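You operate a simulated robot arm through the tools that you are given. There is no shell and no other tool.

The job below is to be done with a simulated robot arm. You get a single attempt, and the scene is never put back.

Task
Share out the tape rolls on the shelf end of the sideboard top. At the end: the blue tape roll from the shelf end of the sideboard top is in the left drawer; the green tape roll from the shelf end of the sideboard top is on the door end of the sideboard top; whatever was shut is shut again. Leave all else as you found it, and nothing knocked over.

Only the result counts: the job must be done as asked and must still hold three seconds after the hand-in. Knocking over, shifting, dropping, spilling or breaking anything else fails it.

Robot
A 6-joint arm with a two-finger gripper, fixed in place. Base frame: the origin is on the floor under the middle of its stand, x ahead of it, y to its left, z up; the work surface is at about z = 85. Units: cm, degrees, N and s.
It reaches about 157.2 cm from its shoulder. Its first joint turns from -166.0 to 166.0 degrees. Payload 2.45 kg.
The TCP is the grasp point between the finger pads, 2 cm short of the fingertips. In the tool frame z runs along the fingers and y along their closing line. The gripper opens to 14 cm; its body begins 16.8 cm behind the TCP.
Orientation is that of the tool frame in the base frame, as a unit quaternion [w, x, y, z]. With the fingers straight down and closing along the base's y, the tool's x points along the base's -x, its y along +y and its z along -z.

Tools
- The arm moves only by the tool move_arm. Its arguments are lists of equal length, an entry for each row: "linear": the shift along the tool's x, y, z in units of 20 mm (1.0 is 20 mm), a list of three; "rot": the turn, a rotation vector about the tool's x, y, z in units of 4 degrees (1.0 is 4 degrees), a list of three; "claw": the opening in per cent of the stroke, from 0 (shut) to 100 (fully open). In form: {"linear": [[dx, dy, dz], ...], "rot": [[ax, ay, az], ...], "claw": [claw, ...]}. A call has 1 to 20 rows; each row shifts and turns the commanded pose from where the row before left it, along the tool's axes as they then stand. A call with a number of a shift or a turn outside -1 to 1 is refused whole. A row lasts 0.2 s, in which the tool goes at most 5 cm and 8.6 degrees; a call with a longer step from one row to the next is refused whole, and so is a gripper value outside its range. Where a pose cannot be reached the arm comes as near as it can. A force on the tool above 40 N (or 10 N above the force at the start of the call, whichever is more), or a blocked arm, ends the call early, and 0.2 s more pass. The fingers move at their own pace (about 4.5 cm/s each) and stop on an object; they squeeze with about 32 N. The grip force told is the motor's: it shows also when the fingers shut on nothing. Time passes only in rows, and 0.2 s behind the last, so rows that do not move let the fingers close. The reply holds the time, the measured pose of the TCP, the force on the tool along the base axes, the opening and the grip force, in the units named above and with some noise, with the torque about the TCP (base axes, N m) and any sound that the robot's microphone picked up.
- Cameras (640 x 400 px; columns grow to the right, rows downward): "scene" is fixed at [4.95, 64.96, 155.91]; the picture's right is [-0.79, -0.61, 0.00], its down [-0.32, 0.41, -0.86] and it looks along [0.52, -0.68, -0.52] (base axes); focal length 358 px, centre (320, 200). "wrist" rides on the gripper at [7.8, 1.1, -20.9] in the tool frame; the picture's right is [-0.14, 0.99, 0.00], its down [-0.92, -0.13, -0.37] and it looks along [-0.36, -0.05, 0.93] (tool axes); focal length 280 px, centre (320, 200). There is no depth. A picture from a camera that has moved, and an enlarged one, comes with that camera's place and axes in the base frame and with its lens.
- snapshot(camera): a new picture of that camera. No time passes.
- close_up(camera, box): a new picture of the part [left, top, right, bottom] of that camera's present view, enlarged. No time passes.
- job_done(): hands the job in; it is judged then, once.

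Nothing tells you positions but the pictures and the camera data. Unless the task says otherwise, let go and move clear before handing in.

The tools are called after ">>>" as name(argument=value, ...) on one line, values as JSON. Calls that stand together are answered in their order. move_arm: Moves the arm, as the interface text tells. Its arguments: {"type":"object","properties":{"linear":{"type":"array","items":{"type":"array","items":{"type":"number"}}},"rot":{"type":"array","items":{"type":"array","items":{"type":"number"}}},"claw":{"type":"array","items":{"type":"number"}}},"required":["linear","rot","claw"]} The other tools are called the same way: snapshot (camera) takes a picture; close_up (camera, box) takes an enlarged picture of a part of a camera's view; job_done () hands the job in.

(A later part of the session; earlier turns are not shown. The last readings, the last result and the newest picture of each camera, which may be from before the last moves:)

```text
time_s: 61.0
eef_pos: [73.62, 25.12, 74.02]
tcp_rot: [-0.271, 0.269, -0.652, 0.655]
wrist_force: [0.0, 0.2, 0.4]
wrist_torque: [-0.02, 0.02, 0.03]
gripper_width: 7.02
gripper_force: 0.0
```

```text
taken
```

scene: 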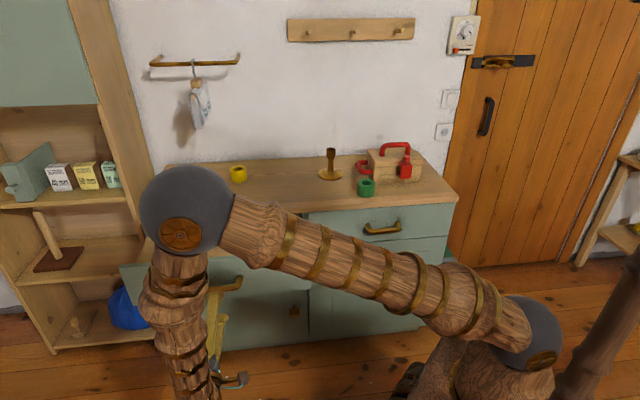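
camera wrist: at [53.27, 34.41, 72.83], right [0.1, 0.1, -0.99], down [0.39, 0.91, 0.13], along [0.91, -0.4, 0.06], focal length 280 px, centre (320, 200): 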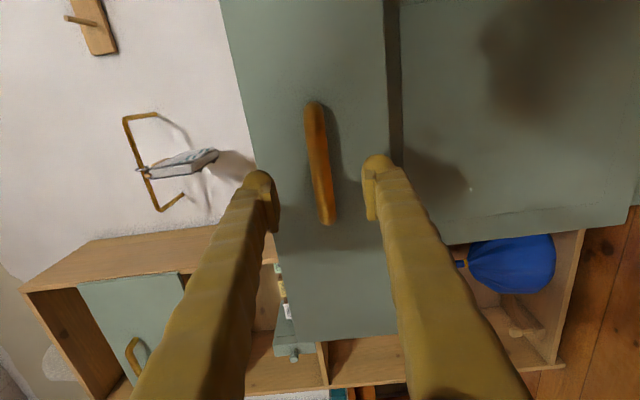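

I'm clear of the handle and the drawer stays open. I'll rise and then turn the fingers back to pointing down.

>>> move_arm(linear=[[0, -0.98, 0], [0, -0.98, 0], [0, -0.98, 0], [0, -0.98, 0], [0, -0.98, 0], [0, -0.98, 0], [0, -0.98, 0], [0, -0.98, 0], [0, -0.98, 0], [0, -0.98, 0], [0, -0.98, 0], [0, -0.98, 0], [0, -0.98, 0], [0, -0.98, 0], [0, -0.98, 0], [0, -0.98, 0], [0, -0.98, 0], [0, -0.98, 0], [0, -0.98, 0], [0, -0.98, 0]], rot=[[0, 0, 0], [0, 0, 0], [0, 0, 0], [0, 0, 0], [0, 0, 0], [0, 0, 0], [0, 0, 0], [0, 0, 0], [0, 0, 0], [0, 0, 0], [0, 0, 0], [0, 0, 0], [0, 0, 0], [0, 0, 0], [0, 0, 0], [0, 0, 0], [0, 0, 0], [0, 0, 0], [0, 0, 0], [0, 0, 0]], claw=[50, 50, 50, 50, 50, 50, 50, 50, 50, 50, 50, 50, 50, 50, 50, 50, 50, 50, 50, 50])

>>> move_arm(linear=[[0, 0, 0], [0, 0, 0], [0, 0, 0], [0, 0, 0], [0, 0, 0], [0, 0, 0], [0, 0, 0], [0, 0, 0], [0, 0, 0], [0, 0, 0], [0, 0, 0], [0, 0, 0]], rot=[[0, 0, 1], [0, 0, 1], [0, 0, 1], [0, 0, 1], [0, 0, 1], [0, 0, 1], [0, 0, 1], [0, 0, 1], [0, 0, 1], [0, 0, 1], [0, 0, 1], [0, 0, 1]], claw=[70, 70, 70, 70, 70, 70, 70, 70, 70, 70, 70, 70])

>>> move_arm(linear=[[0, 0, 0], [0, 0, 0], [0, 0, 0], [0, 0, 0], [0, 0, 0], [0, 0, 0], [0, 0, 0], [0, 0, 0], [0, 0, 0], [0, 0, 0], [0, 0, 0], [0, 0, 0], [0, 0, 0], [0, 0, 0], [0, 0, 0], [0, 0, 0], [0, 0, 0], [0, 0, 0], [0, 0, 0], [0, 0, 0]], rot=[[0, 0, 1], [0, 0, 1], [0, 0, 1], [0, 0, 1], [0, 0, 1], [0, 0, 1], [0, 0, 1], [0, 0, 1], [0, 0, 1], [0, 0, 1], [0, 0, 0.5], [0, 1, 0], [0, 1, 0], [0, 1, 0], [0, 1, 0], [0, 1, 0], [0, 1, 0], [0, 1, 0], [0, 1, 0], [0, 1, 0]], claw=[100, 100, 100, 100, 100, 100, 100, 100, 100, 100, 100, 100, 100, 100, 100, 100, 100, 100, 100, 100])

>>> move_arm(linear=[[0, 0, 0], [0, 0, 0], [0, 0, 0], [0, 0, 0], [0, 0, 0], [0, 0, 0], [0, 0, 0], [0, 0, 0], [0, 0, 0], [0, 0, 0], [0, 0, 0], [0, 0, 0], [0, 0, 0], [0, 0, 0]], rot=[[0, 1, 0], [0, 1, 0], [0, 1, 0], [0, 1, 0], [0, 1, 0], [0, 1, 0], [0, 1, 0], [0, 1, 0], [0, 1, 0], [0, 1, 0], [0, 1, 0], [0, 1, 0], [0, 1, 0], [0, 0.5, 0]], claw=[100, 100, 100, 100, 100, 100, 100, 100, 100, 100, 100, 100, 100, 100])

>>> snapshot(camera="wrist")

>>> snapshot(camera="scene")

```text
time_s: 65.2
eef_pos: [73.34, 25.36, 113.21]
tcp_rot: [-0.272, 0.27, -0.652, 0.654]
wrist_force: [0.8, -0.1, -0.4]
wrist_torque: [-0.02, 0.0, -0.02]
gripper_width: 6.99
gripper_force: 0.1
```

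```text
time_s: 67.8
eef_pos: [73.33, 25.35, 113.22]
tcp_rot: [0.515, 0.02, 0.705, -0.487]
wrist_force: [-0.5, -0.6, 0.8]
wrist_torque: [-0.02, 0.02, -0.02]
gripper_width: 9.82
gripper_force: 0.2
```

```text
time_s: 72.0
eef_pos: [73.25, 25.33, 113.19]
tcp_rot: [0.421, 0.341, 0.822, -0.174]
wrist_force: [-0.1, -0.6, -0.6]
wrist_torque: [-0.01, 0.0, 0.0]
gripper_width: 14.0
gripper_force: 0.0
```

```text
time_s: 75.0
eef_pos: [73.41, 25.32, 113.24]
tcp_rot: [0.001, 0.382, 0.924, 0.0]
wrist_force: [0.9, 0.0, -0.2]
wrist_torque: [-0.01, 0.04, 0.0]
gripper_width: 14.01
gripper_force: 0.0
```

```text
taken
camera wrist: at [68.5, 31.7, 134.07], right [0.8, 0.6, 0.0], down [0.56, -0.74, 0.37], along [0.23, -0.29, -0.93], focal length 280 px, centre (320, 200)
```

wrist: 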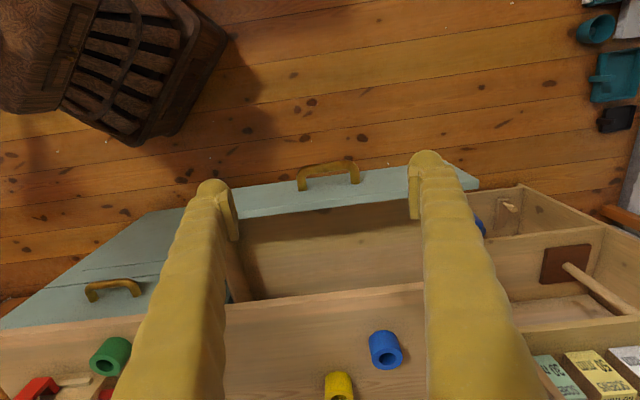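

```text
taken
```

scene: 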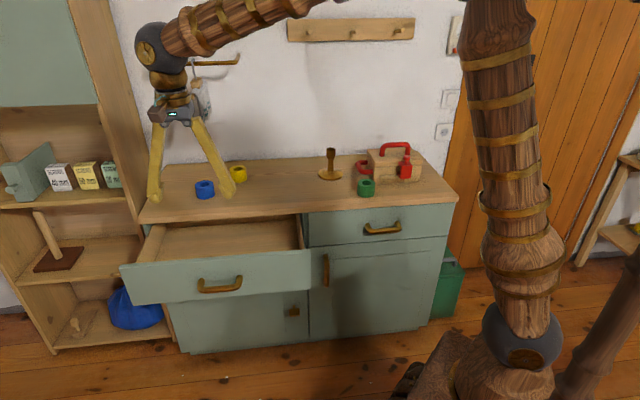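

The drawer is open. I'll enlarge both views to see what's already inside and to measure its height.

>>> close_up(camera="scene", box=[110, 190, 320, 320])

>>> close_up(camera="wrist", box=[200, 150, 500, 340])

```text
3.05 times, centred on (215, 255) of scene
camera zoom: at [4.95, 64.96, 155.91], right [-0.79, -0.61, 0.0], down [-0.32, 0.41, -0.86], along [0.52, -0.68, -0.52], focal length 1090 px, centre (640, 32)
```

zoom: 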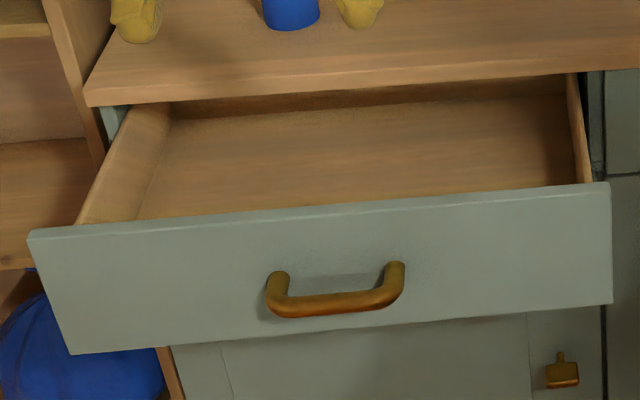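

```text
2.11 times, centred on (350, 245) of wrist
camera zoom: at [68.5, 31.7, 134.07], right [0.8, 0.6, 0.0], down [0.56, -0.74, 0.37], along [0.23, -0.29, -0.93], focal length 590 px, centre (257, 105)
```

zoom: 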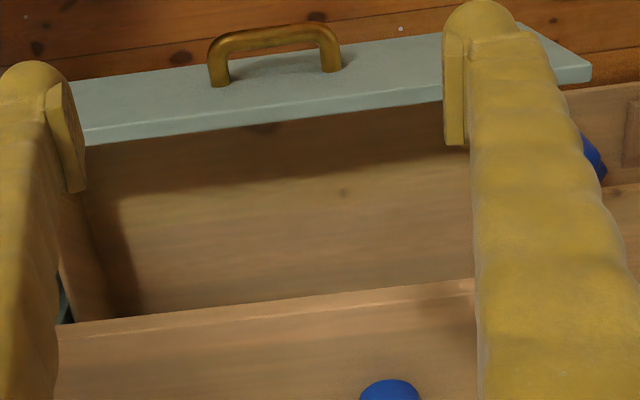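

The visible part of the drawer is empty, and I put its inner opening at about w=50–69. Now I'll go above the blue roll near (114, -3.5).

>>> move_arm(linear=[[-0.97, 0.165, 0], [-0.97, 0.165, 0], [-0.97, 0.165, 0], [-0.97, 0.165, 0], [-0.97, 0.165, 0], [-0.97, 0.165, 0], [-0.97, 0.165, 0], [-0.97, 0.165, 0], [-0.97, 0.165, 0], [-0.97, 0.165, 0], [-0.97, 0.165, 0], [-0.97, 0.165, 0], [-0.97, 0.165, 0]], rot=[[0, 0, 0], [0, 0, 0], [0, 0, 0], [0, 0, 0], [0, 0, 0], [0, 0, 0], [0, 0, 0], [0, 0, 0], [0, 0, 0], [0, 0, 0], [0, 0, 0], [0, 0, 0], [0, 0, 0]], claw=[100, 100, 100, 100, 100, 100, 100, 100, 100, 100, 100, 100, 100])

>>> move_arm(linear=[[-0.97, 0.165, 0], [-0.97, 0.165, 0], [-0.97, 0.165, 0], [-0.97, 0.165, 0], [-0.97, 0.165, 0], [-0.97, 0.165, 0], [-0.97, 0.165, 0], [-0.97, 0.165, 0], [-0.97, 0.165, 0], [-0.97, 0.165, 0], [-0.97, 0.165, 0], [-0.97, 0.165, 0]], rot=[[0, 0, 0], [0, 0, 0], [0, 0, 0], [0, 0, 0], [0, 0, 0], [0, 0, 0], [0, 0, 0], [0, 0, 0], [0, 0, 0], [0, 0, 0], [0, 0, 0], [0, 0, 0]], claw=[100, 100, 100, 100, 100, 100, 100, 100, 100, 100, 100, 100])

>>> snapshot(camera="wrist")

>>> snapshot(camera="scene")

```text
time_s: 77.8
eef_pos: [94.31, 10.42, 113.27]
tcp_rot: [0.002, 0.383, 0.924, 0.001]
wrist_force: [0.3, -0.3, 0.9]
wrist_torque: [0.01, -0.02, -0.03]
gripper_width: 14.0
gripper_force: 0.1
```

```text
time_s: 80.4
eef_pos: [113.4, -3.22, 113.37]
tcp_rot: [0.003, 0.383, 0.924, 0.001]
wrist_force: [0.8, 0.9, 0.9]
wrist_torque: [0.0, -0.03, 0.02]
gripper_width: 14.02
gripper_force: 0.1
```

```text
taken
camera wrist: at [108.53, 3.27, 134.19], right [0.8, 0.6, 0.0], down [0.56, -0.74, 0.37], along [0.23, -0.3, -0.93], focal length 280 px, centre (320, 200)
```

wrist: 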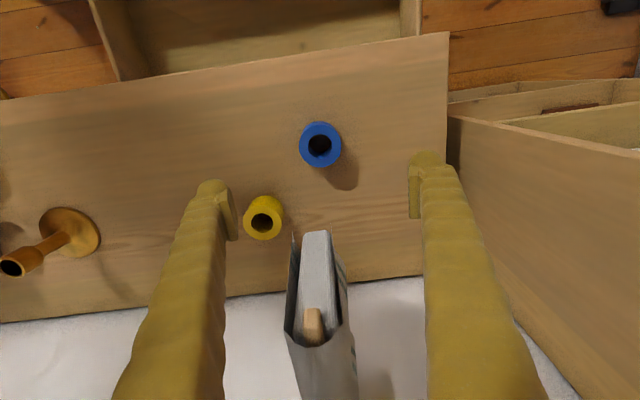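

```text
taken
```

scene: 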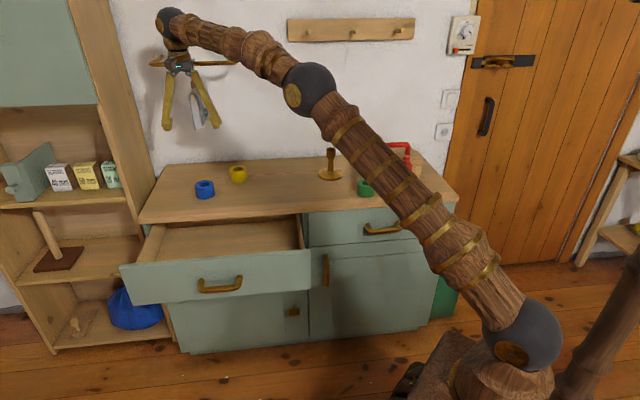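

The blue roll shows directly under the TCP at about (113.5, -3.3), with clear space around both fingers. I'll lower onto it.

>>> move_arm(linear=[[0, 0, 1], [0, 0, 1], [0, 0, 1], [0, 0, 1], [0, 0, 1], [0, 0, 1], [0, 0, 1], [0, 0, 1], [0, 0, 1], [0, 0, 1], [0, 0, 1], [0, 0, 0.9], [0, 0, 0.5]], rot=[[0, 0, 0], [0, 0, 0], [0, 0, 0], [0, 0, 0], [0, 0, 0], [0, 0, 0], [0, 0, 0], [0, 0, 0], [0, 0, 0], [0, 0, 0], [0, 0, 0], [0, 0, 0], [0, 0, 0]], claw=[100, 100, 100, 100, 100, 100, 100, 100, 100, 100, 100, 100, 100])

>>> snapshot(camera="wrist")

```text
time_s: 83.2
eef_pos: [113.78, -2.93, 88.43]
tcp_rot: [0.002, 0.383, 0.924, 0.0]
wrist_force: [-0.1, 1.3, -0.1]
wrist_torque: [-0.04, -0.05, 0.02]
gripper_width: 13.99
gripper_force: 0.1
```

```text
taken
camera wrist: at [108.87, 3.39, 109.3], right [0.8, 0.6, 0.0], down [0.56, -0.74, 0.37], along [0.23, -0.29, -0.93], focal length 280 px, centre (320, 200)
```

wrist: 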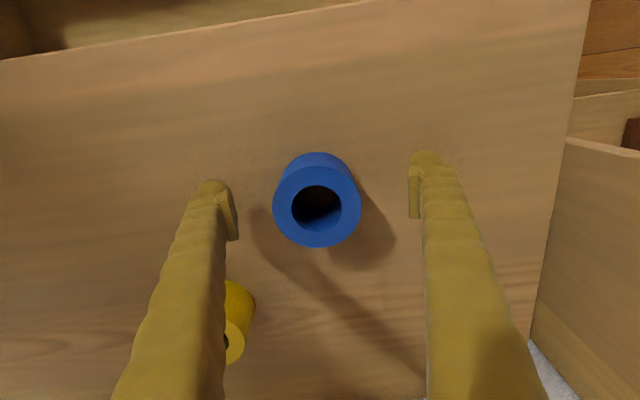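

The roll is about 3–4 mm off centre to the left. I'll shift slightly and close.

>>> move_arm(linear=[[0, -0.17, 0], [0, 0, 0], [0, 0, 0], [0, 0, 0], [0, 0, 0], [0, 0, 0], [0, 0, 0], [0, 0, 0]], rot=[[0, 0, 0], [0, 0, 0], [0, 0, 0], [0, 0, 0], [0, 0, 0], [0, 0, 0], [0, 0, 0], [0, 0, 0]], claw=[100, 60, 45, 30, 0, 0, 0, 0])

>>> move_arm(linear=[[0, 0, -0.3], [0, 0, -0.7], [0, 0, -1], [0, 0, -1], [0, 0, -1], [0, 0, -1], [0, 0, -1], [0, 0, -1], [0, 0, -1]], rot=[[0, 0, 0], [0, 0, 0], [0, 0, 0], [0, 0, 0], [0, 0, 0], [0, 0, 0], [0, 0, 0], [0, 0, 0], [0, 0, 0]], claw=[0, 0, 0, 0, 0, 0, 0, 0, 0])

>>> snapshot(camera="wrist")

>>> snapshot(camera="scene")

```text
time_s: 85.0
eef_pos: [113.49, -3.18, 88.48]
tcp_rot: [0.002, 0.383, 0.924, 0.001]
wrist_force: [0.8, -0.1, 0.6]
wrist_torque: [-0.03, -0.01, 0.02]
gripper_width: 6.99
gripper_force: 31.8
```

```text
time_s: 87.0
eef_pos: [113.32, -3.32, 104.47]
tcp_rot: [0.002, 0.382, 0.924, 0.0]
wrist_force: [0.8, -0.6, -0.1]
wrist_torque: [0.02, 0.02, -0.03]
gripper_width: 6.97
gripper_force: 32.0
```

```text
taken
camera wrist: at [108.5, 3.02, 125.47], right [0.8, 0.6, 0.0], down [0.56, -0.74, 0.37], along [0.23, -0.29, -0.93], focal length 280 px, centre (320, 200)
```

wrist: 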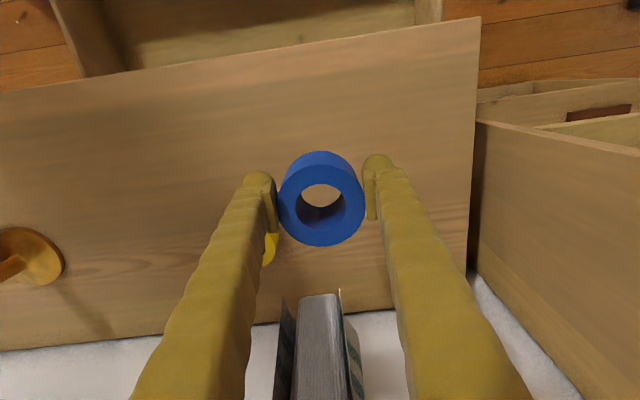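

```text
taken
```

scene: 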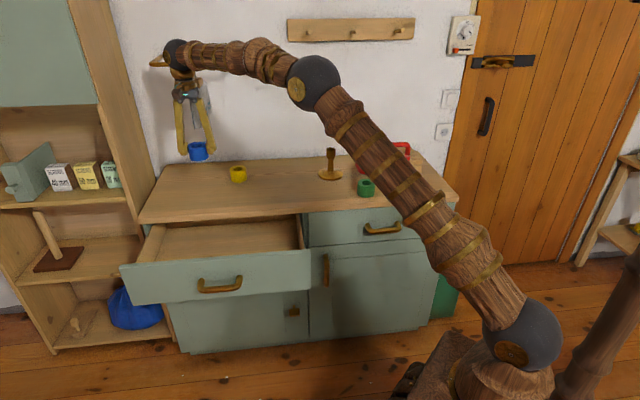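

The blue roll is held and yellow is untouched. I'll carry it to above the open drawer at about s=72, w=59.

>>> move_arm(linear=[[0.5, -0.1, 0], [0.95, -0.25, 0], [0.95, -0.25, 0], [0.95, -0.25, 0], [0.95, -0.25, 0], [0.95, -0.25, 0], [0.95, -0.25, 0], [0.95, -0.25, 0], [0.95, -0.25, 0], [0.95, -0.25, 0], [0.95, -0.25, 0], [0.95, -0.25, 0], [0.8, -0.15, 0]], rot=[[0, 0, 0], [0, 0, 0], [0, 0, 0], [0, 0, 0], [0, 0, 0], [0, 0, 0], [0, 0, 0], [0, 0, 0], [0, 0, 0], [0, 0, 0], [0, 0, 0], [0, 0, 0], [0, 0, 0]], claw=[0, 0, 0, 0, 0, 0, 0, 0, 0, 0, 0, 0, 0])

>>> snapshot(camera="wrist")

>>> snapshot(camera="scene")

```text
time_s: 89.8
eef_pos: [92.43, 9.05, 104.51]
tcp_rot: [0.001, 0.383, 0.924, 0.0]
wrist_force: [0.3, 1.0, -1.7]
wrist_torque: [-0.03, 0.01, -0.02]
gripper_width: 6.99
gripper_force: 32.0
```

```text
taken
camera wrist: at [87.51, 15.3, 125.37], right [0.8, 0.6, 0.0], down [0.56, -0.74, 0.37], along [0.23, -0.3, -0.93], focal length 280 px, centre (320, 200)
```

wrist: 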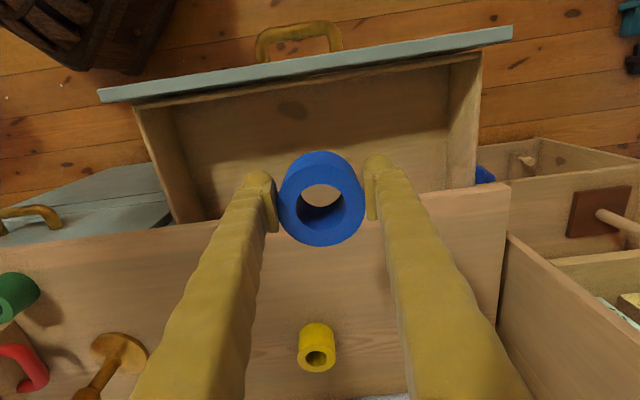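

```text
taken
```

scene: 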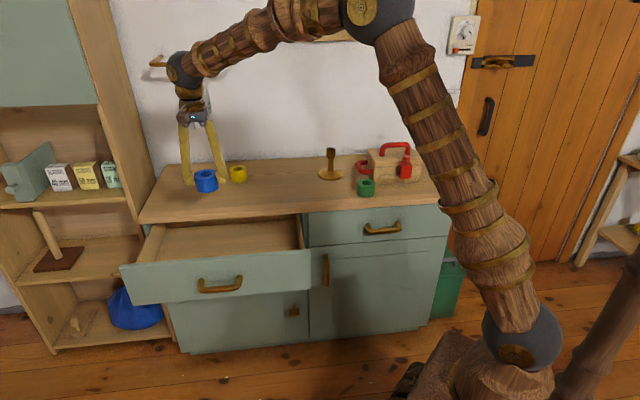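

The TCP is centred over the open part of the drawer, which I now put at w from about 50 to 68, with its floor at z≈68–71. I'll lower most of the way, then feel for the floor.

>>> move_arm(linear=[[0, 0, 0.6], [0, 0, 1], [0, 0, 1], [0, 0, 1], [0, 0, 1], [0, 0, 1], [0, 0, 1], [0, 0, 1], [0, 0, 1], [0, 0, 1], [0, 0, 1], [0, 0, 1], [0, 0, 1], [0, 0, 0.8], [0, 0, 0.5]], rot=[[0, 0, 0], [0, 0, 0], [0, 0, 0], [0, 0, 0], [0, 0, 0], [0, 0, 0], [0, 0, 0], [0, 0, 0], [0, 0, 0], [0, 0, 0], [0, 0, 0], [0, 0, 0], [0, 0, 0], [0, 0, 0], [0, 0, 0]], claw=[0, 0, 0, 0, 0, 0, 0, 0, 0, 0, 0, 0, 0, 0, 0])

>>> snapshot(camera="wrist")

>>> close_up(camera="scene", box=[110, 150, 320, 320])

```text
time_s: 93.0
eef_pos: [92.59, 8.91, 76.68]
tcp_rot: [0.002, 0.382, 0.924, 0.001]
wrist_force: [-0.3, 0.6, -0.9]
wrist_torque: [-0.01, -0.01, 0.0]
gripper_width: 6.97
gripper_force: 32.3
```

```text
taken
camera wrist: at [87.68, 15.29, 97.47], right [0.8, 0.6, 0.0], down [0.56, -0.74, 0.37], along [0.23, -0.29, -0.93], focal length 280 px, centre (320, 200)
```

wrist: 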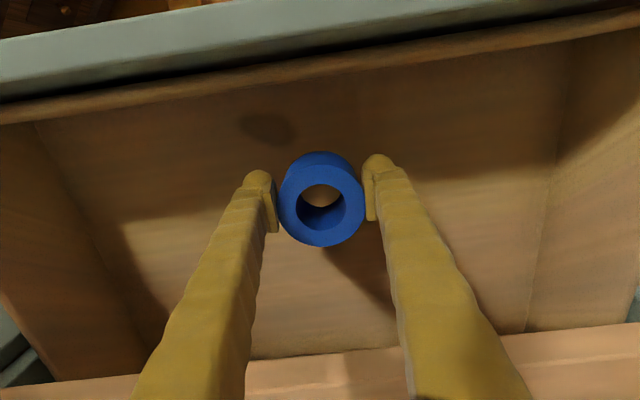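

```text
2.35 times, centred on (215, 235) of scene
camera zoom: at [4.95, 64.96, 155.91], right [-0.79, -0.61, 0.0], down [-0.32, 0.41, -0.86], along [0.52, -0.68, -0.52], focal length 842 px, centre (567, 118)
```

zoom: 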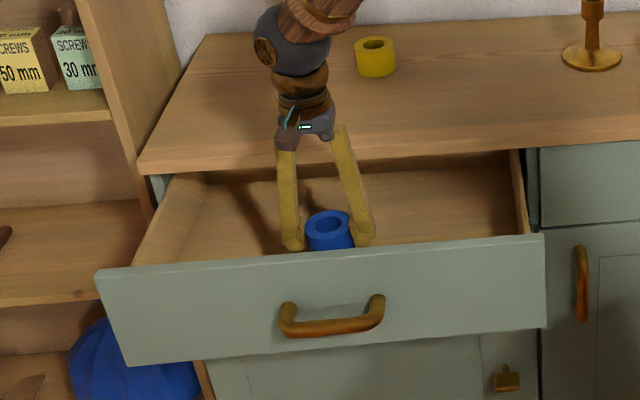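

The roll is inside the drawer but still above its floor. I'll ease down in small steps and watch for contact.

>>> move_arm(linear=[[0, 0, 0.2], [0, 0, 0.2], [0, 0, 0.2], [0, 0, 0.2], [0, 0, 0.2]], rot=[[0, 0, 0], [0, 0, 0], [0, 0, 0], [0, 0, 0], [0, 0, 0]], claw=[0, 0, 0, 0, 0])

>>> close_up(camera="scene", box=[170, 190, 270, 260])

```text
time_s: 94.2
eef_pos: [92.56, 8.92, 74.59]
tcp_rot: [0.002, 0.383, 0.924, 0.001]
wrist_force: [0.6, -0.8, -0.7]
wrist_torque: [-0.02, 0.01, -0.02]
gripper_width: 6.96
gripper_force: 32.3
```

```text
5.71 times, centred on (220, 225) of scene
camera zoom: at [4.95, 64.96, 155.91], right [-0.79, -0.61, 0.0], down [-0.32, 0.41, -0.86], along [0.52, -0.68, -0.52], focal length 2044 px, centre (891, 57)
```

zoom: 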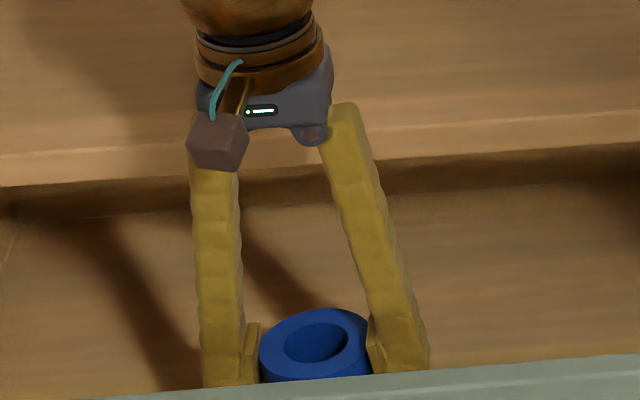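

>>> move_arm(linear=[[0, 0, 0.15], [0, 0, 0.15], [0, 0, 0.15], [0, 0, 0.15]], rot=[[0, 0, 0], [0, 0, 0], [0, 0, 0], [0, 0, 0]], claw=[0, 0, 0, 0])

```text
time_s: 95.2
eef_pos: [92.58, 8.97, 73.44]
tcp_rot: [0.001, 0.384, 0.923, 0.0]
wrist_force: [0.2, -0.2, -0.2]
wrist_torque: [0.0, 0.01, 0.03]
gripper_width: 6.96
gripper_force: 32.2
```

No contact yet at TCP z=73.4. I'll keep easing down.

>>> move_arm(linear=[[0, 0, 0.1], [0, 0, 0.1], [0, 0, 0.1], [0, 0, 0.1], [0, 0, 0.1]], rot=[[0, 0, 0], [0, 0, 0], [0, 0, 0], [0, 0, 0], [0, 0, 0]], claw=[0, 0, 0, 0, 0])

>>> snapshot(camera="wrist")

```text
time_s: 96.4
eef_pos: [92.61, 8.99, 72.44]
tcp_rot: [0.002, 0.383, 0.924, 0.001]
wrist_force: [-0.4, -0.4, -1.0]
wrist_torque: [-0.01, 0.0, 0.03]
gripper_width: 6.96
gripper_force: 32.2
```

```text
taken
camera wrist: at [87.63, 15.3, 93.37], right [0.8, 0.6, 0.0], down [0.56, -0.74, 0.37], along [0.23, -0.29, -0.93], focal length 280 px, centre (320, 200)
```

wrist: 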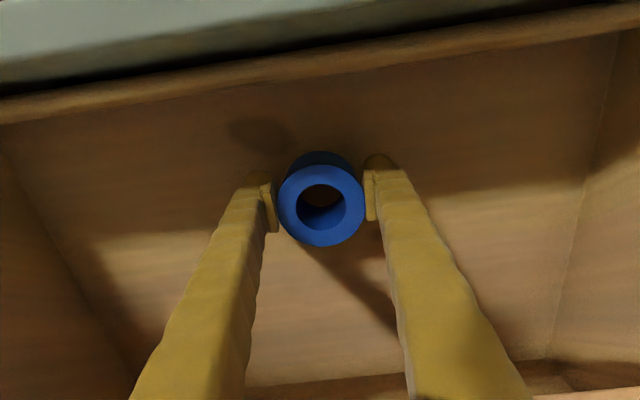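

>>> move_arm(linear=[[0, 0, 0.1], [0, 0, 0.1], [0, 0, 0.1], [0, 0, 0.1], [0, 0, 0.1]], rot=[[0, 0, 0], [0, 0, 0], [0, 0, 0], [0, 0, 0], [0, 0, 0]], claw=[0, 0, 0, 0, 0])

```text
time_s: 97.6
eef_pos: [92.44, 8.89, 71.36]
tcp_rot: [0.001, 0.382, 0.924, 0.0]
wrist_force: [0.4, 0.3, -0.4]
wrist_torque: [0.0, 0.0, 0.0]
gripper_width: 6.96
gripper_force: 31.6
```

The roll's bottom should now be near z=68, and there's still no contact. I'll continue in 2 mm steps.

>>> move_arm(linear=[[0, 0, 0.1], [0, 0, 0.1], [0, 0, 0.1], [0, 0, 0.1]], rot=[[0, 0, 0], [0, 0, 0], [0, 0, 0], [0, 0, 0]], claw=[0, 0, 0, 0])

>>> close_up(camera="wrist", box=[220, 100, 420, 280])

```text
time_s: 98.5
eef_pos: [92.63, 8.83, 71.15]
tcp_rot: [0.003, 0.382, 0.924, 0.0]
wrist_force: [-1.9, -2.0, 8.0]
wrist_torque: [0.03, -0.08, -0.04]
gripper_width: 6.95
gripper_force: 31.6
stopped in row 4: the force on the tool passed its limit at 41 N (the readings are from after the stop); the commanded pose is now the measured one
```

```text
2.22 times, centred on (320, 190) of wrist
camera zoom: at [87.77, 15.21, 91.96], right [0.8, 0.6, 0.0], down [0.56, -0.74, 0.37], along [0.23, -0.3, -0.93], focal length 623 px, centre (320, 222)
```

zoom: 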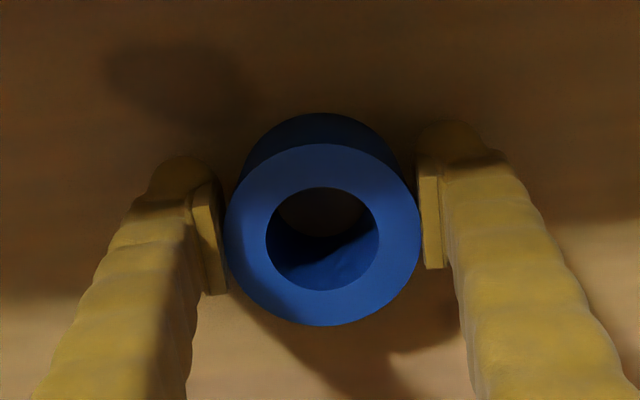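

The roll touched the drawer floor at TCP z≈71.1, so the floor is at about 67.7. I'll release it and rise straight up.

>>> move_arm(linear=[[0, 0, 0], [0, 0, 0], [0, 0, 0], [0, 0, 0], [0, 0, 0]], rot=[[0, 0, 0], [0, 0, 0], [0, 0, 0], [0, 0, 0], [0, 0, 0]], claw=[55, 60, 70, 70, 70])

>>> move_arm(linear=[[0, 0, -0.4], [0, 0, -0.8], [0, 0, -1], [0, 0, -1], [0, 0, -1], [0, 0, -1], [0, 0, -1], [0, 0, -1], [0, 0, -1], [0, 0, -1], [0, 0, -1], [0, 0, -1], [0, 0, -1], [0, 0, -1], [0, 0, -1], [0, 0, -1], [0, 0, -1], [0, 0, -1], [0, 0, -1], [0, 0, -1]], rot=[[0, 0, 0], [0, 0, 0], [0, 0, 0], [0, 0, 0], [0, 0, 0], [0, 0, 0], [0, 0, 0], [0, 0, 0], [0, 0, 0], [0, 0, 0], [0, 0, 0], [0, 0, 0], [0, 0, 0], [0, 0, 0], [0, 0, 0], [0, 0, 0], [0, 0, 0], [0, 0, 0], [0, 0, 0], [0, 0, 0]], claw=[70, 70, 70, 70, 70, 70, 70, 70, 70, 70, 70, 70, 70, 70, 70, 70, 70, 70, 70, 70])

>>> snapshot(camera="wrist")

>>> snapshot(camera="scene")

```text
time_s: 99.7
eef_pos: [92.64, 8.89, 71.04]
tcp_rot: [0.003, 0.383, 0.924, 0.0]
wrist_force: [0.1, -0.9, 0.1]
wrist_torque: [0.0, 0.0, -0.04]
gripper_width: 9.81
gripper_force: 0.1
```

```text
time_s: 103.9
eef_pos: [92.66, 8.96, 109.36]
tcp_rot: [0.003, 0.382, 0.924, 0.001]
wrist_force: [-0.4, 0.7, -0.7]
wrist_torque: [-0.03, 0.0, 0.01]
gripper_width: 9.82
gripper_force: 0.1
```

```text
taken
camera wrist: at [87.68, 15.29, 130.28], right [0.8, 0.6, 0.0], down [0.56, -0.74, 0.37], along [0.23, -0.3, -0.93], focal length 280 px, centre (320, 200)
```

wrist: 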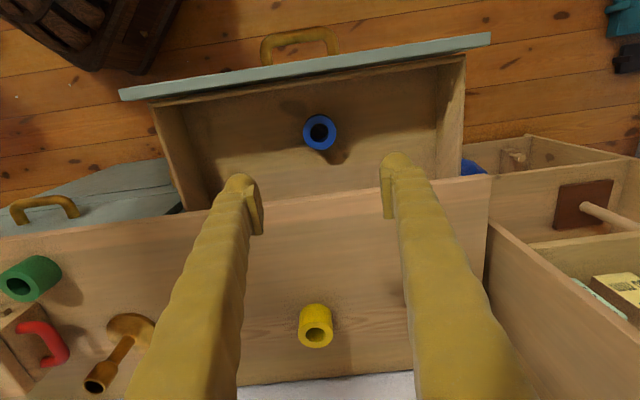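

```text
taken
```

scene: 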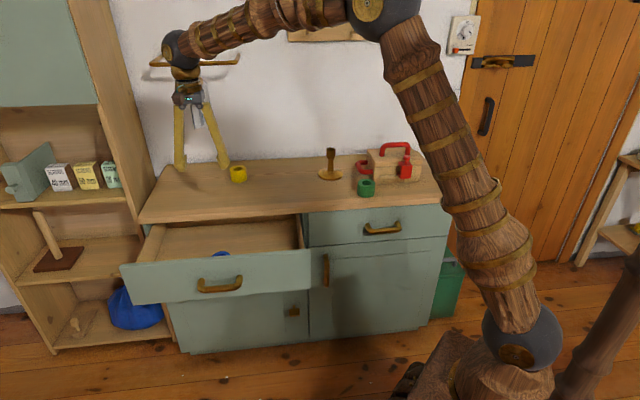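

The blue roll stands upright in the drawer. Next I'll return to the staging spot in front and turn the fingers level again so I can push the drawer shut.

>>> move_arm(linear=[[0.96, -0.08, -0.14], [0.96, -0.08, -0.14], [0.96, -0.08, -0.14], [0.96, -0.08, -0.14], [0.96, -0.08, -0.14], [0.96, -0.08, -0.14], [0.96, -0.08, -0.14], [0.96, -0.08, -0.14], [0.96, -0.08, -0.14], [0.96, -0.08, -0.14], [0.96, -0.08, -0.14], [0.96, -0.08, -0.14], [0.96, -0.08, -0.14]], rot=[[0, 0, 0], [0, 0, 0], [0, 0, 0], [0, 0, 0], [0, 0, 0], [0, 0, 0], [0, 0, 0], [0, 0, 0], [0, 0, 0], [0, 0, 0], [0, 0, 0], [0, 0, 0], [0, 0, 0]], claw=[60, 60, 60, 60, 60, 60, 60, 60, 60, 60, 60, 60, 60])

>>> move_arm(linear=[[0, 0, 0], [0, 0, 0], [0, 0, 0], [0, 0, 0], [0, 0, 0], [0, 0, 0], [0, 0, 0], [0, 0, 0], [0, 0, 0], [0, 0, 0], [0, 0, 0], [0, 0, 0], [0, 0, 0], [0, 0, 0], [0, 0, 0], [0, 0, 0], [0, 0, 0], [0, 0, 0], [0, 0, 0], [0, 0, 0]], rot=[[0, -1, 0], [0, -1, 0], [0, -1, 0], [0, -1, 0], [0, -1, 0], [0, -1, 0], [0, -1, 0], [0, -1, 0], [0, -1, 0], [0, -1, 0], [0, -1, 0], [0, -1, 0], [0, -1, 0], [0, -1, 0], [0, -1, 0], [0, -1, 0], [0, -1, 0], [0, -1, 0], [0, -1, 0], [0, -1, 0]], claw=[50, 50, 50, 50, 50, 50, 50, 50, 50, 50, 50, 50, 50, 50, 50, 50, 50, 50, 50, 50])

>>> move_arm(linear=[[0, 0, 0], [0, 0, 0], [0, 0, 0], [0, 0, 0], [0, 0, 0], [0, 0, 0], [0, 0, 0], [0, 0, 0], [0, 0, 0], [0, 0, 0], [0, 0, 0], [0, 0, 0], [0, 0, 0], [0, 0, 0], [0, 0, 0]], rot=[[0, -1, 0], [0, -1, 0], [0, -0.5, 0], [0, 0, -1], [0, 0, -1], [0, 0, -1], [0, 0, -1], [0, 0, -1], [0, 0, -1], [0, 0, -1], [0, 0, -1], [0, 0, -1], [0, 0, -1], [0, 0, -1], [0, 0, -1]], claw=[36, 36, 36, 36, 36, 36, 36, 36, 36, 36, 36, 36, 36, 36, 36])

>>> move_arm(linear=[[0, 0, 0], [0, 0, 0], [0, 0, 0], [0, 0, 0], [0, 0, 0], [0, 0, 0], [0, 0, 0], [0, 0, 0], [0, 0, 0], [0, 0, 0], [0, 0, 0]], rot=[[0, 0, -1], [0, 0, -1], [0, 0, -1], [0, 0, -1], [0, 0, -1], [0, 0, -1], [0, 0, -1], [0, 0, -1], [0, 0, -1], [0, 0, -1], [0, 0, -0.5]], claw=[36, 36, 36, 36, 36, 36, 36, 36, 36, 36, 36])

>>> snapshot(camera="wrist")

>>> snapshot(camera="scene")

```text
time_s: 106.7
eef_pos: [73.11, 25.13, 112.68]
tcp_rot: [0.003, 0.384, 0.923, 0.0]
wrist_force: [0.2, 0.1, 0.1]
wrist_torque: [-0.03, 0.02, 0.0]
gripper_width: 8.39
gripper_force: 0.1
```

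```text
time_s: 110.9
eef_pos: [73.23, 25.08, 112.98]
tcp_rot: [0.597, 0.293, 0.705, -0.245]
wrist_force: [0.0, -0.5, 0.4]
wrist_torque: [-0.01, -0.01, -0.01]
gripper_width: 6.99
gripper_force: 0.1
```

```text
time_s: 114.1
eef_pos: [73.22, 25.18, 113.06]
tcp_rot: [0.489, -0.017, 0.705, -0.513]
wrist_force: [-0.7, 0.7, 0.0]
wrist_torque: [-0.02, -0.02, 0.01]
gripper_width: 5.04
gripper_force: 0.1
```

```text
time_s: 116.5
eef_pos: [73.36, 24.91, 113.13]
tcp_rot: [-0.273, 0.269, -0.652, 0.654]
wrist_force: [0.1, -0.4, 0.3]
wrist_torque: [-0.01, 0.0, 0.01]
gripper_width: 5.05
gripper_force: 0.0
```

```text
taken
camera wrist: at [53.02, 34.35, 111.8], right [0.1, 0.1, -0.99], down [0.39, 0.91, 0.13], along [0.91, -0.4, 0.06], focal length 280 px, centre (320, 200)
```

wrist: 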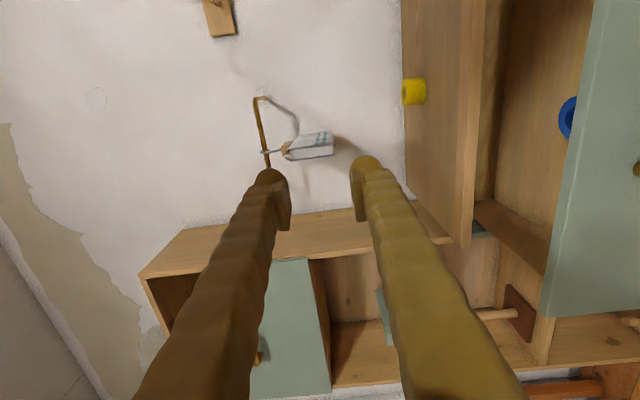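

```text
taken
```

scene: 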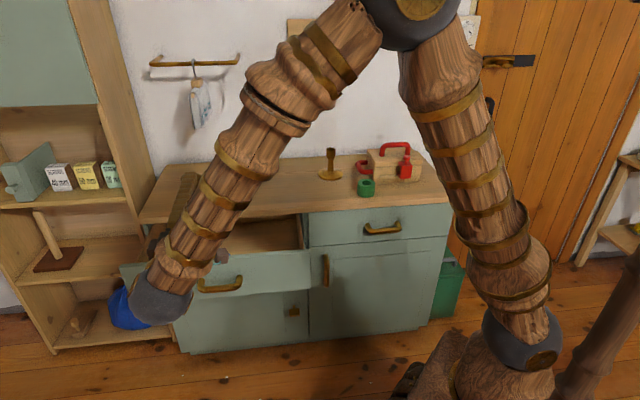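

I'm back in front of the drawer with the fingers level and 5 cm apart. I'll lower to handle height.

>>> move_arm(linear=[[-0.01, 0.977, 0], [-0.01, 0.977, 0], [-0.01, 0.977, 0], [-0.01, 0.977, 0], [-0.01, 0.977, 0], [-0.01, 0.977, 0], [-0.01, 0.977, 0], [-0.01, 0.977, 0], [-0.01, 0.977, 0], [-0.01, 0.977, 0], [-0.01, 0.977, 0], [-0.01, 0.977, 0], [-0.01, 0.977, 0], [-0.01, 0.977, 0], [-0.01, 0.977, 0], [-0.01, 0.977, 0], [-0.01, 0.977, 0], [-0.01, 0.977, 0], [-0.01, 0.977, 0], [-0.01, 0.977, 0]], rot=[[0, 0, 0], [0, 0, 0], [0, 0, 0], [0, 0, 0], [0, 0, 0], [0, 0, 0], [0, 0, 0], [0, 0, 0], [0, 0, 0], [0, 0, 0], [0, 0, 0], [0, 0, 0], [0, 0, 0], [0, 0, 0], [0, 0, 0], [0, 0, 0], [0, 0, 0], [0, 0, 0], [0, 0, 0], [0, 0, 0]], claw=[36, 36, 36, 36, 36, 36, 36, 36, 36, 36, 36, 36, 36, 36, 36, 36, 36, 36, 36, 36])

>>> snapshot(camera="wrist")

```text
time_s: 120.7
eef_pos: [74.12, 25.3, 73.85]
tcp_rot: [-0.273, 0.268, -0.652, 0.655]
wrist_force: [-0.4, 0.3, 0.5]
wrist_torque: [-0.01, -0.02, 0.02]
gripper_width: 5.05
gripper_force: 0.0
```

```text
taken
camera wrist: at [53.75, 34.66, 72.7], right [0.1, 0.1, -0.99], down [0.39, 0.91, 0.13], along [0.91, -0.4, 0.06], focal length 280 px, centre (320, 200)
```

wrist: 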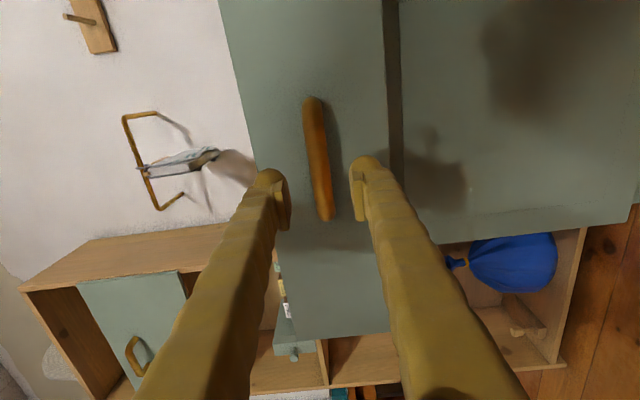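

The bar is centred between the fingers. I'll advance so the fingertips straddle the bar and meet the drawer front, then push slowly.

>>> move_arm(linear=[[0, 0, 0.6], [0, 0, 0.9], [0, 0, 0.9], [0, 0, 0.9], [0, 0, 0.8], [0, 0, 0.4], [0, 0, 0.2], [0, 0, 0.2], [0, 0, 0.2], [0, 0, 0.2], [0, 0, 0.2]], rot=[[0, 0, 0], [0, 0, 0], [0, 0, 0], [0, 0, 0], [0, 0, 0], [0, 0, 0], [0, 0, 0], [0, 0, 0], [0, 0, 0], [0, 0, 0], [0, 0, 0]], claw=[36, 36, 36, 36, 36, 36, 36, 36, 36, 36, 36])

>>> snapshot(camera="wrist")

```text
time_s: 123.1
eef_pos: [81.71, 17.37, 74.02]
tcp_rot: [-0.273, 0.268, -0.652, 0.654]
wrist_force: [-0.6, -0.3, 0.0]
wrist_torque: [0.0, -0.02, 0.01]
gripper_width: 5.04
gripper_force: 0.1
```

```text
taken
camera wrist: at [61.38, 26.8, 72.8], right [0.1, 0.1, -0.99], down [0.39, 0.91, 0.13], along [0.91, -0.4, 0.06], focal length 280 px, centre (320, 200)
```

wrist: 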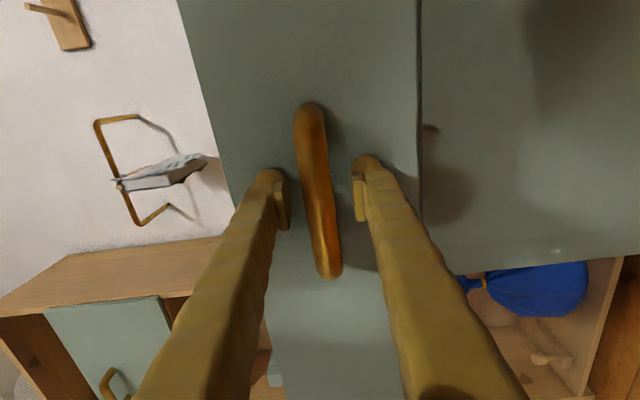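

The fingertips are just about at the drawer front, with no force yet. I'll keep pushing slowly.

>>> move_arm(linear=[[0, 0, 0.15], [0, 0, 0.15], [0, 0, 0.2], [0, 0, 0.2], [0, 0, 0.2], [0, 0, 0.2], [0, 0, 0.2], [0, 0, 0.2]], rot=[[0, 0, 0], [0, 0, 0], [0, 0, 0], [0, 0, 0], [0, 0, 0], [0, 0, 0], [0, 0, 0], [0, 0, 0]], claw=[36, 36, 36, 36, 36, 36, 36, 36])

>>> snapshot(camera="wrist")

```text
time_s: 124.9
eef_pos: [83.65, 15.47, 74.03]
tcp_rot: [-0.273, 0.269, -0.652, 0.654]
wrist_force: [-0.5, 0.1, 0.5]
wrist_torque: [-0.01, 0.02, 0.05]
gripper_width: 5.07
gripper_force: 0.0
```

```text
taken
camera wrist: at [63.37, 24.73, 72.79], right [0.1, 0.1, -0.99], down [0.39, 0.91, 0.13], along [0.91, -0.4, 0.06], focal length 280 px, centre (320, 200)
```

wrist: 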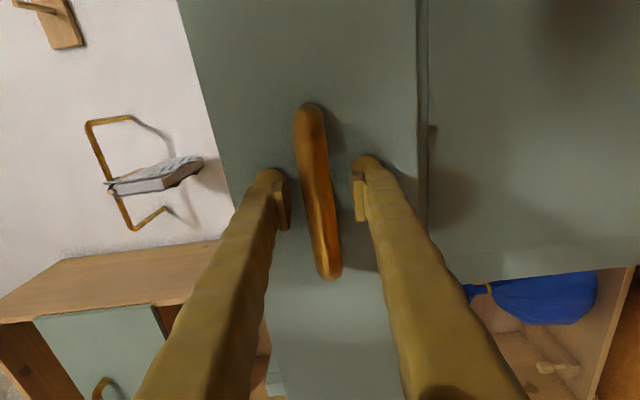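

The handle keeps the same place in the wrist view while the background shifts, so the drawer is moving in smoothly. I'll continue.

>>> move_arm(linear=[[0, 0, 0.2], [0, 0, 0.25], [0, 0, 0.3], [0, 0, 0.3], [0, 0, 0.3], [0, 0, 0.3], [0, 0, 0.3], [0, 0, 0.3], [0, 0, 0.3], [0, 0, 0.3], [0, 0, 0.3], [0, 0, 0.3], [0, 0, 0.3], [0, 0, 0.3], [0, 0, 0.3], [0, 0, 0.3], [0, 0, 0.3], [0, 0, 0.3], [0, 0, 0.25], [0, 0, 0.2]], rot=[[0, 0, 0], [0, 0, 0], [0, 0, 0], [0, 0, 0], [0, 0, 0], [0, 0, 0], [0, 0, 0], [0, 0, 0], [0, 0, 0], [0, 0, 0], [0, 0, 0], [0, 0, 0], [0, 0, 0], [0, 0, 0], [0, 0, 0], [0, 0, 0], [0, 0, 0], [0, 0, 0], [0, 0, 0], [0, 0, 0]], claw=[36, 36, 36, 36, 36, 36, 36, 36, 36, 36, 36, 36, 36, 36, 36, 36, 36, 36, 36, 36])

>>> snapshot(camera="wrist")

>>> snapshot(camera="scene")

```text
time_s: 129.1
eef_pos: [91.74, 7.22, 74.25]
tcp_rot: [-0.272, 0.269, -0.652, 0.655]
wrist_force: [-0.8, 0.3, 1.1]
wrist_torque: [-0.01, 0.0, -0.02]
gripper_width: 5.04
gripper_force: 0.1
```

```text
taken
camera wrist: at [71.4, 16.6, 72.94], right [0.1, 0.1, -0.99], down [0.39, 0.91, 0.13], along [0.91, -0.4, 0.06], focal length 280 px, centre (320, 200)
```

wrist: 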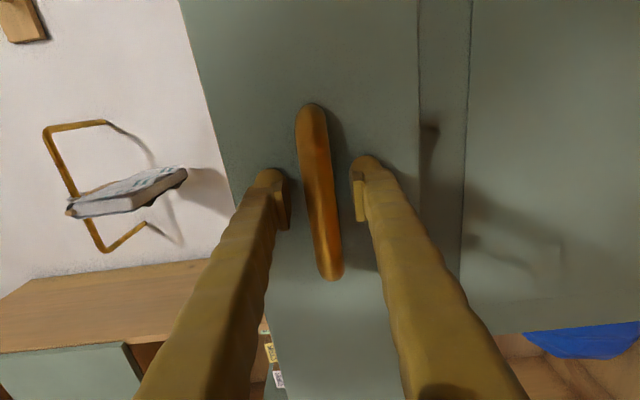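

```text
taken
```

scene: 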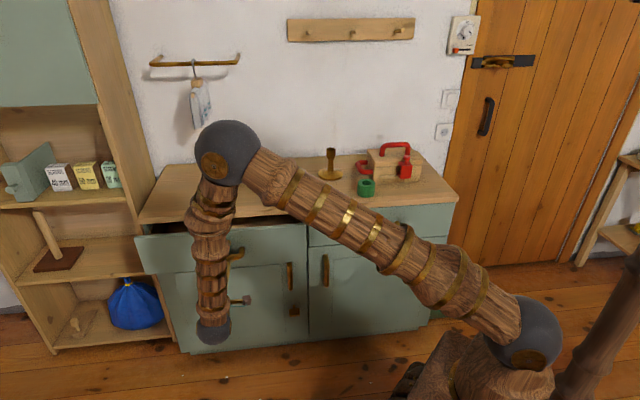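

The drawer is most of the way in, with about 9 cm left. I'll keep pushing and slow down near the end.

>>> move_arm(linear=[[0, 0.02, 0.2], [0, 0.02, 0.25], [0, 0.02, 0.25], [0, 0.02, 0.25], [0, 0, 0.25], [0, 0, 0.25], [0, 0, 0.25], [0, 0, 0.25], [0, 0, 0.25], [0, 0, 0.25], [0, 0, 0.25], [0, 0, 0.25], [0, 0, 0.25], [0, 0, 0.2], [0, 0, 0.2]], rot=[[0, 0, 0], [0, 0, 0], [0, 0, 0], [0, 0, 0], [0, 0, 0], [0, 0, 0], [0, 0, 0], [0, 0, 0], [0, 0, 0], [0, 0, 0], [0, 0, 0], [0, 0, 0], [0, 0, 0], [0, 0, 0], [0, 0, 0]], claw=[36, 36, 36, 36, 36, 36, 36, 36, 36, 36, 36, 36, 36, 36, 36])

>>> snapshot(camera="wrist")

>>> close_up(camera="scene", box=[130, 150, 330, 280])

```text
time_s: 132.3
eef_pos: [96.87, 2.33, 73.86]
tcp_rot: [-0.273, 0.268, -0.652, 0.655]
wrist_force: [0.4, 0.3, -0.6]
wrist_torque: [-0.04, 0.01, -0.01]
gripper_width: 5.02
gripper_force: 0.1
```

```text
taken
camera wrist: at [76.53, 11.63, 72.67], right [0.1, 0.1, -0.99], down [0.39, 0.91, 0.13], along [0.91, -0.4, 0.06], focal length 280 px, centre (320, 200)
```

wrist: 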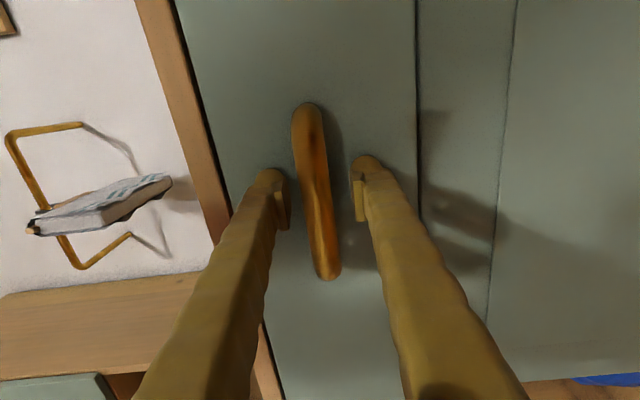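

```text
3.08 times, centred on (230, 215) of scene
camera zoom: at [4.95, 64.96, 155.91], right [-0.79, -0.61, 0.0], down [-0.32, 0.41, -0.86], along [0.52, -0.68, -0.52], focal length 1101 px, centre (597, 154)
```

zoom: 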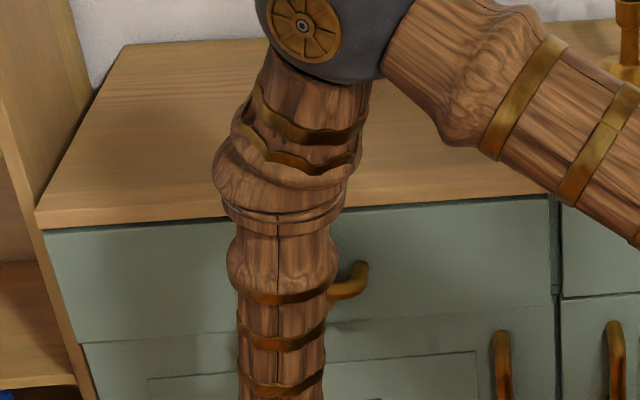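

The drawer is nearly closed. I'll push the last bit in small steps until it meets its stop.

>>> move_arm(linear=[[0, 0, 0.1], [0, 0, 0.1], [0, 0, 0.1], [0, 0, 0.1], [0, 0, 0.1], [0, 0, 0.1], [0, 0, 0.1], [0, 0, 0.1], [0, 0, 0.1], [0, 0, 0.1]], rot=[[0, 0, 0], [0, 0, 0], [0, 0, 0], [0, 0, 0], [0, 0, 0], [0, 0, 0], [0, 0, 0], [0, 0, 0], [0, 0, 0], [0, 0, 0]], claw=[36, 36, 36, 36, 36, 36, 36, 36, 36, 36])

>>> close_up(camera="scene", box=[130, 150, 330, 280])

>>> snapshot(camera="wrist")

```text
time_s: 133.9
eef_pos: [97.78, 1.41, 73.91]
tcp_rot: [-0.271, 0.27, -0.652, 0.655]
wrist_force: [-7.2, 4.6, 1.4]
wrist_torque: [0.1, 0.24, -0.06]
gripper_width: 4.93
gripper_force: 0.2
stopped in row 8: the force on the tool passed its limit at 47 N (the readings are from after the stop); the commanded pose is now the measured one
```

```text
3.08 times, centred on (230, 215) of scene
camera zoom: at [4.95, 64.96, 155.91], right [-0.79, -0.61, 0.0], down [-0.32, 0.41, -0.86], along [0.52, -0.68, -0.52], focal length 1101 px, centre (597, 154)
```

zoom: 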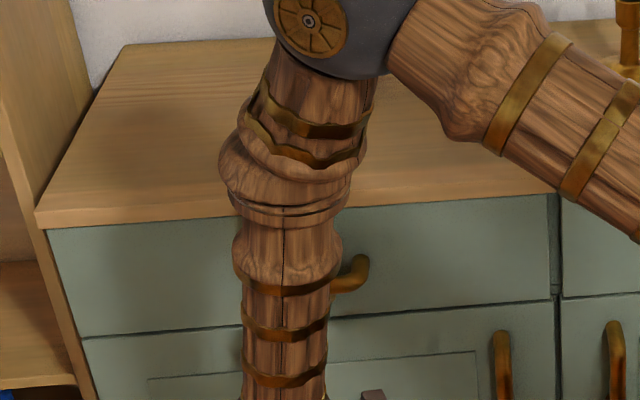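

```text
taken
camera wrist: at [77.45, 10.68, 72.69], right [0.1, 0.1, -0.99], down [0.39, 0.91, 0.13], along [0.92, -0.4, 0.06], focal length 280 px, centre (320, 200)
```

wrist: 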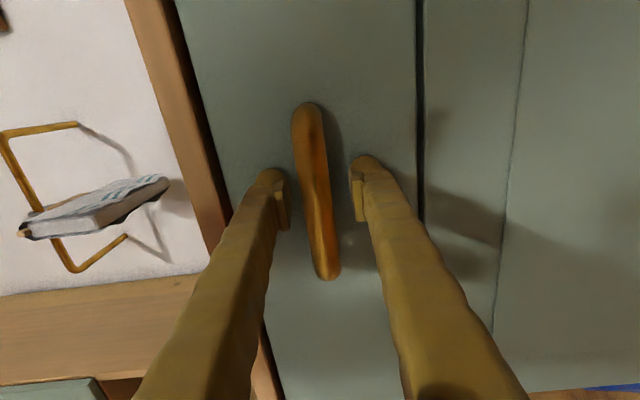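

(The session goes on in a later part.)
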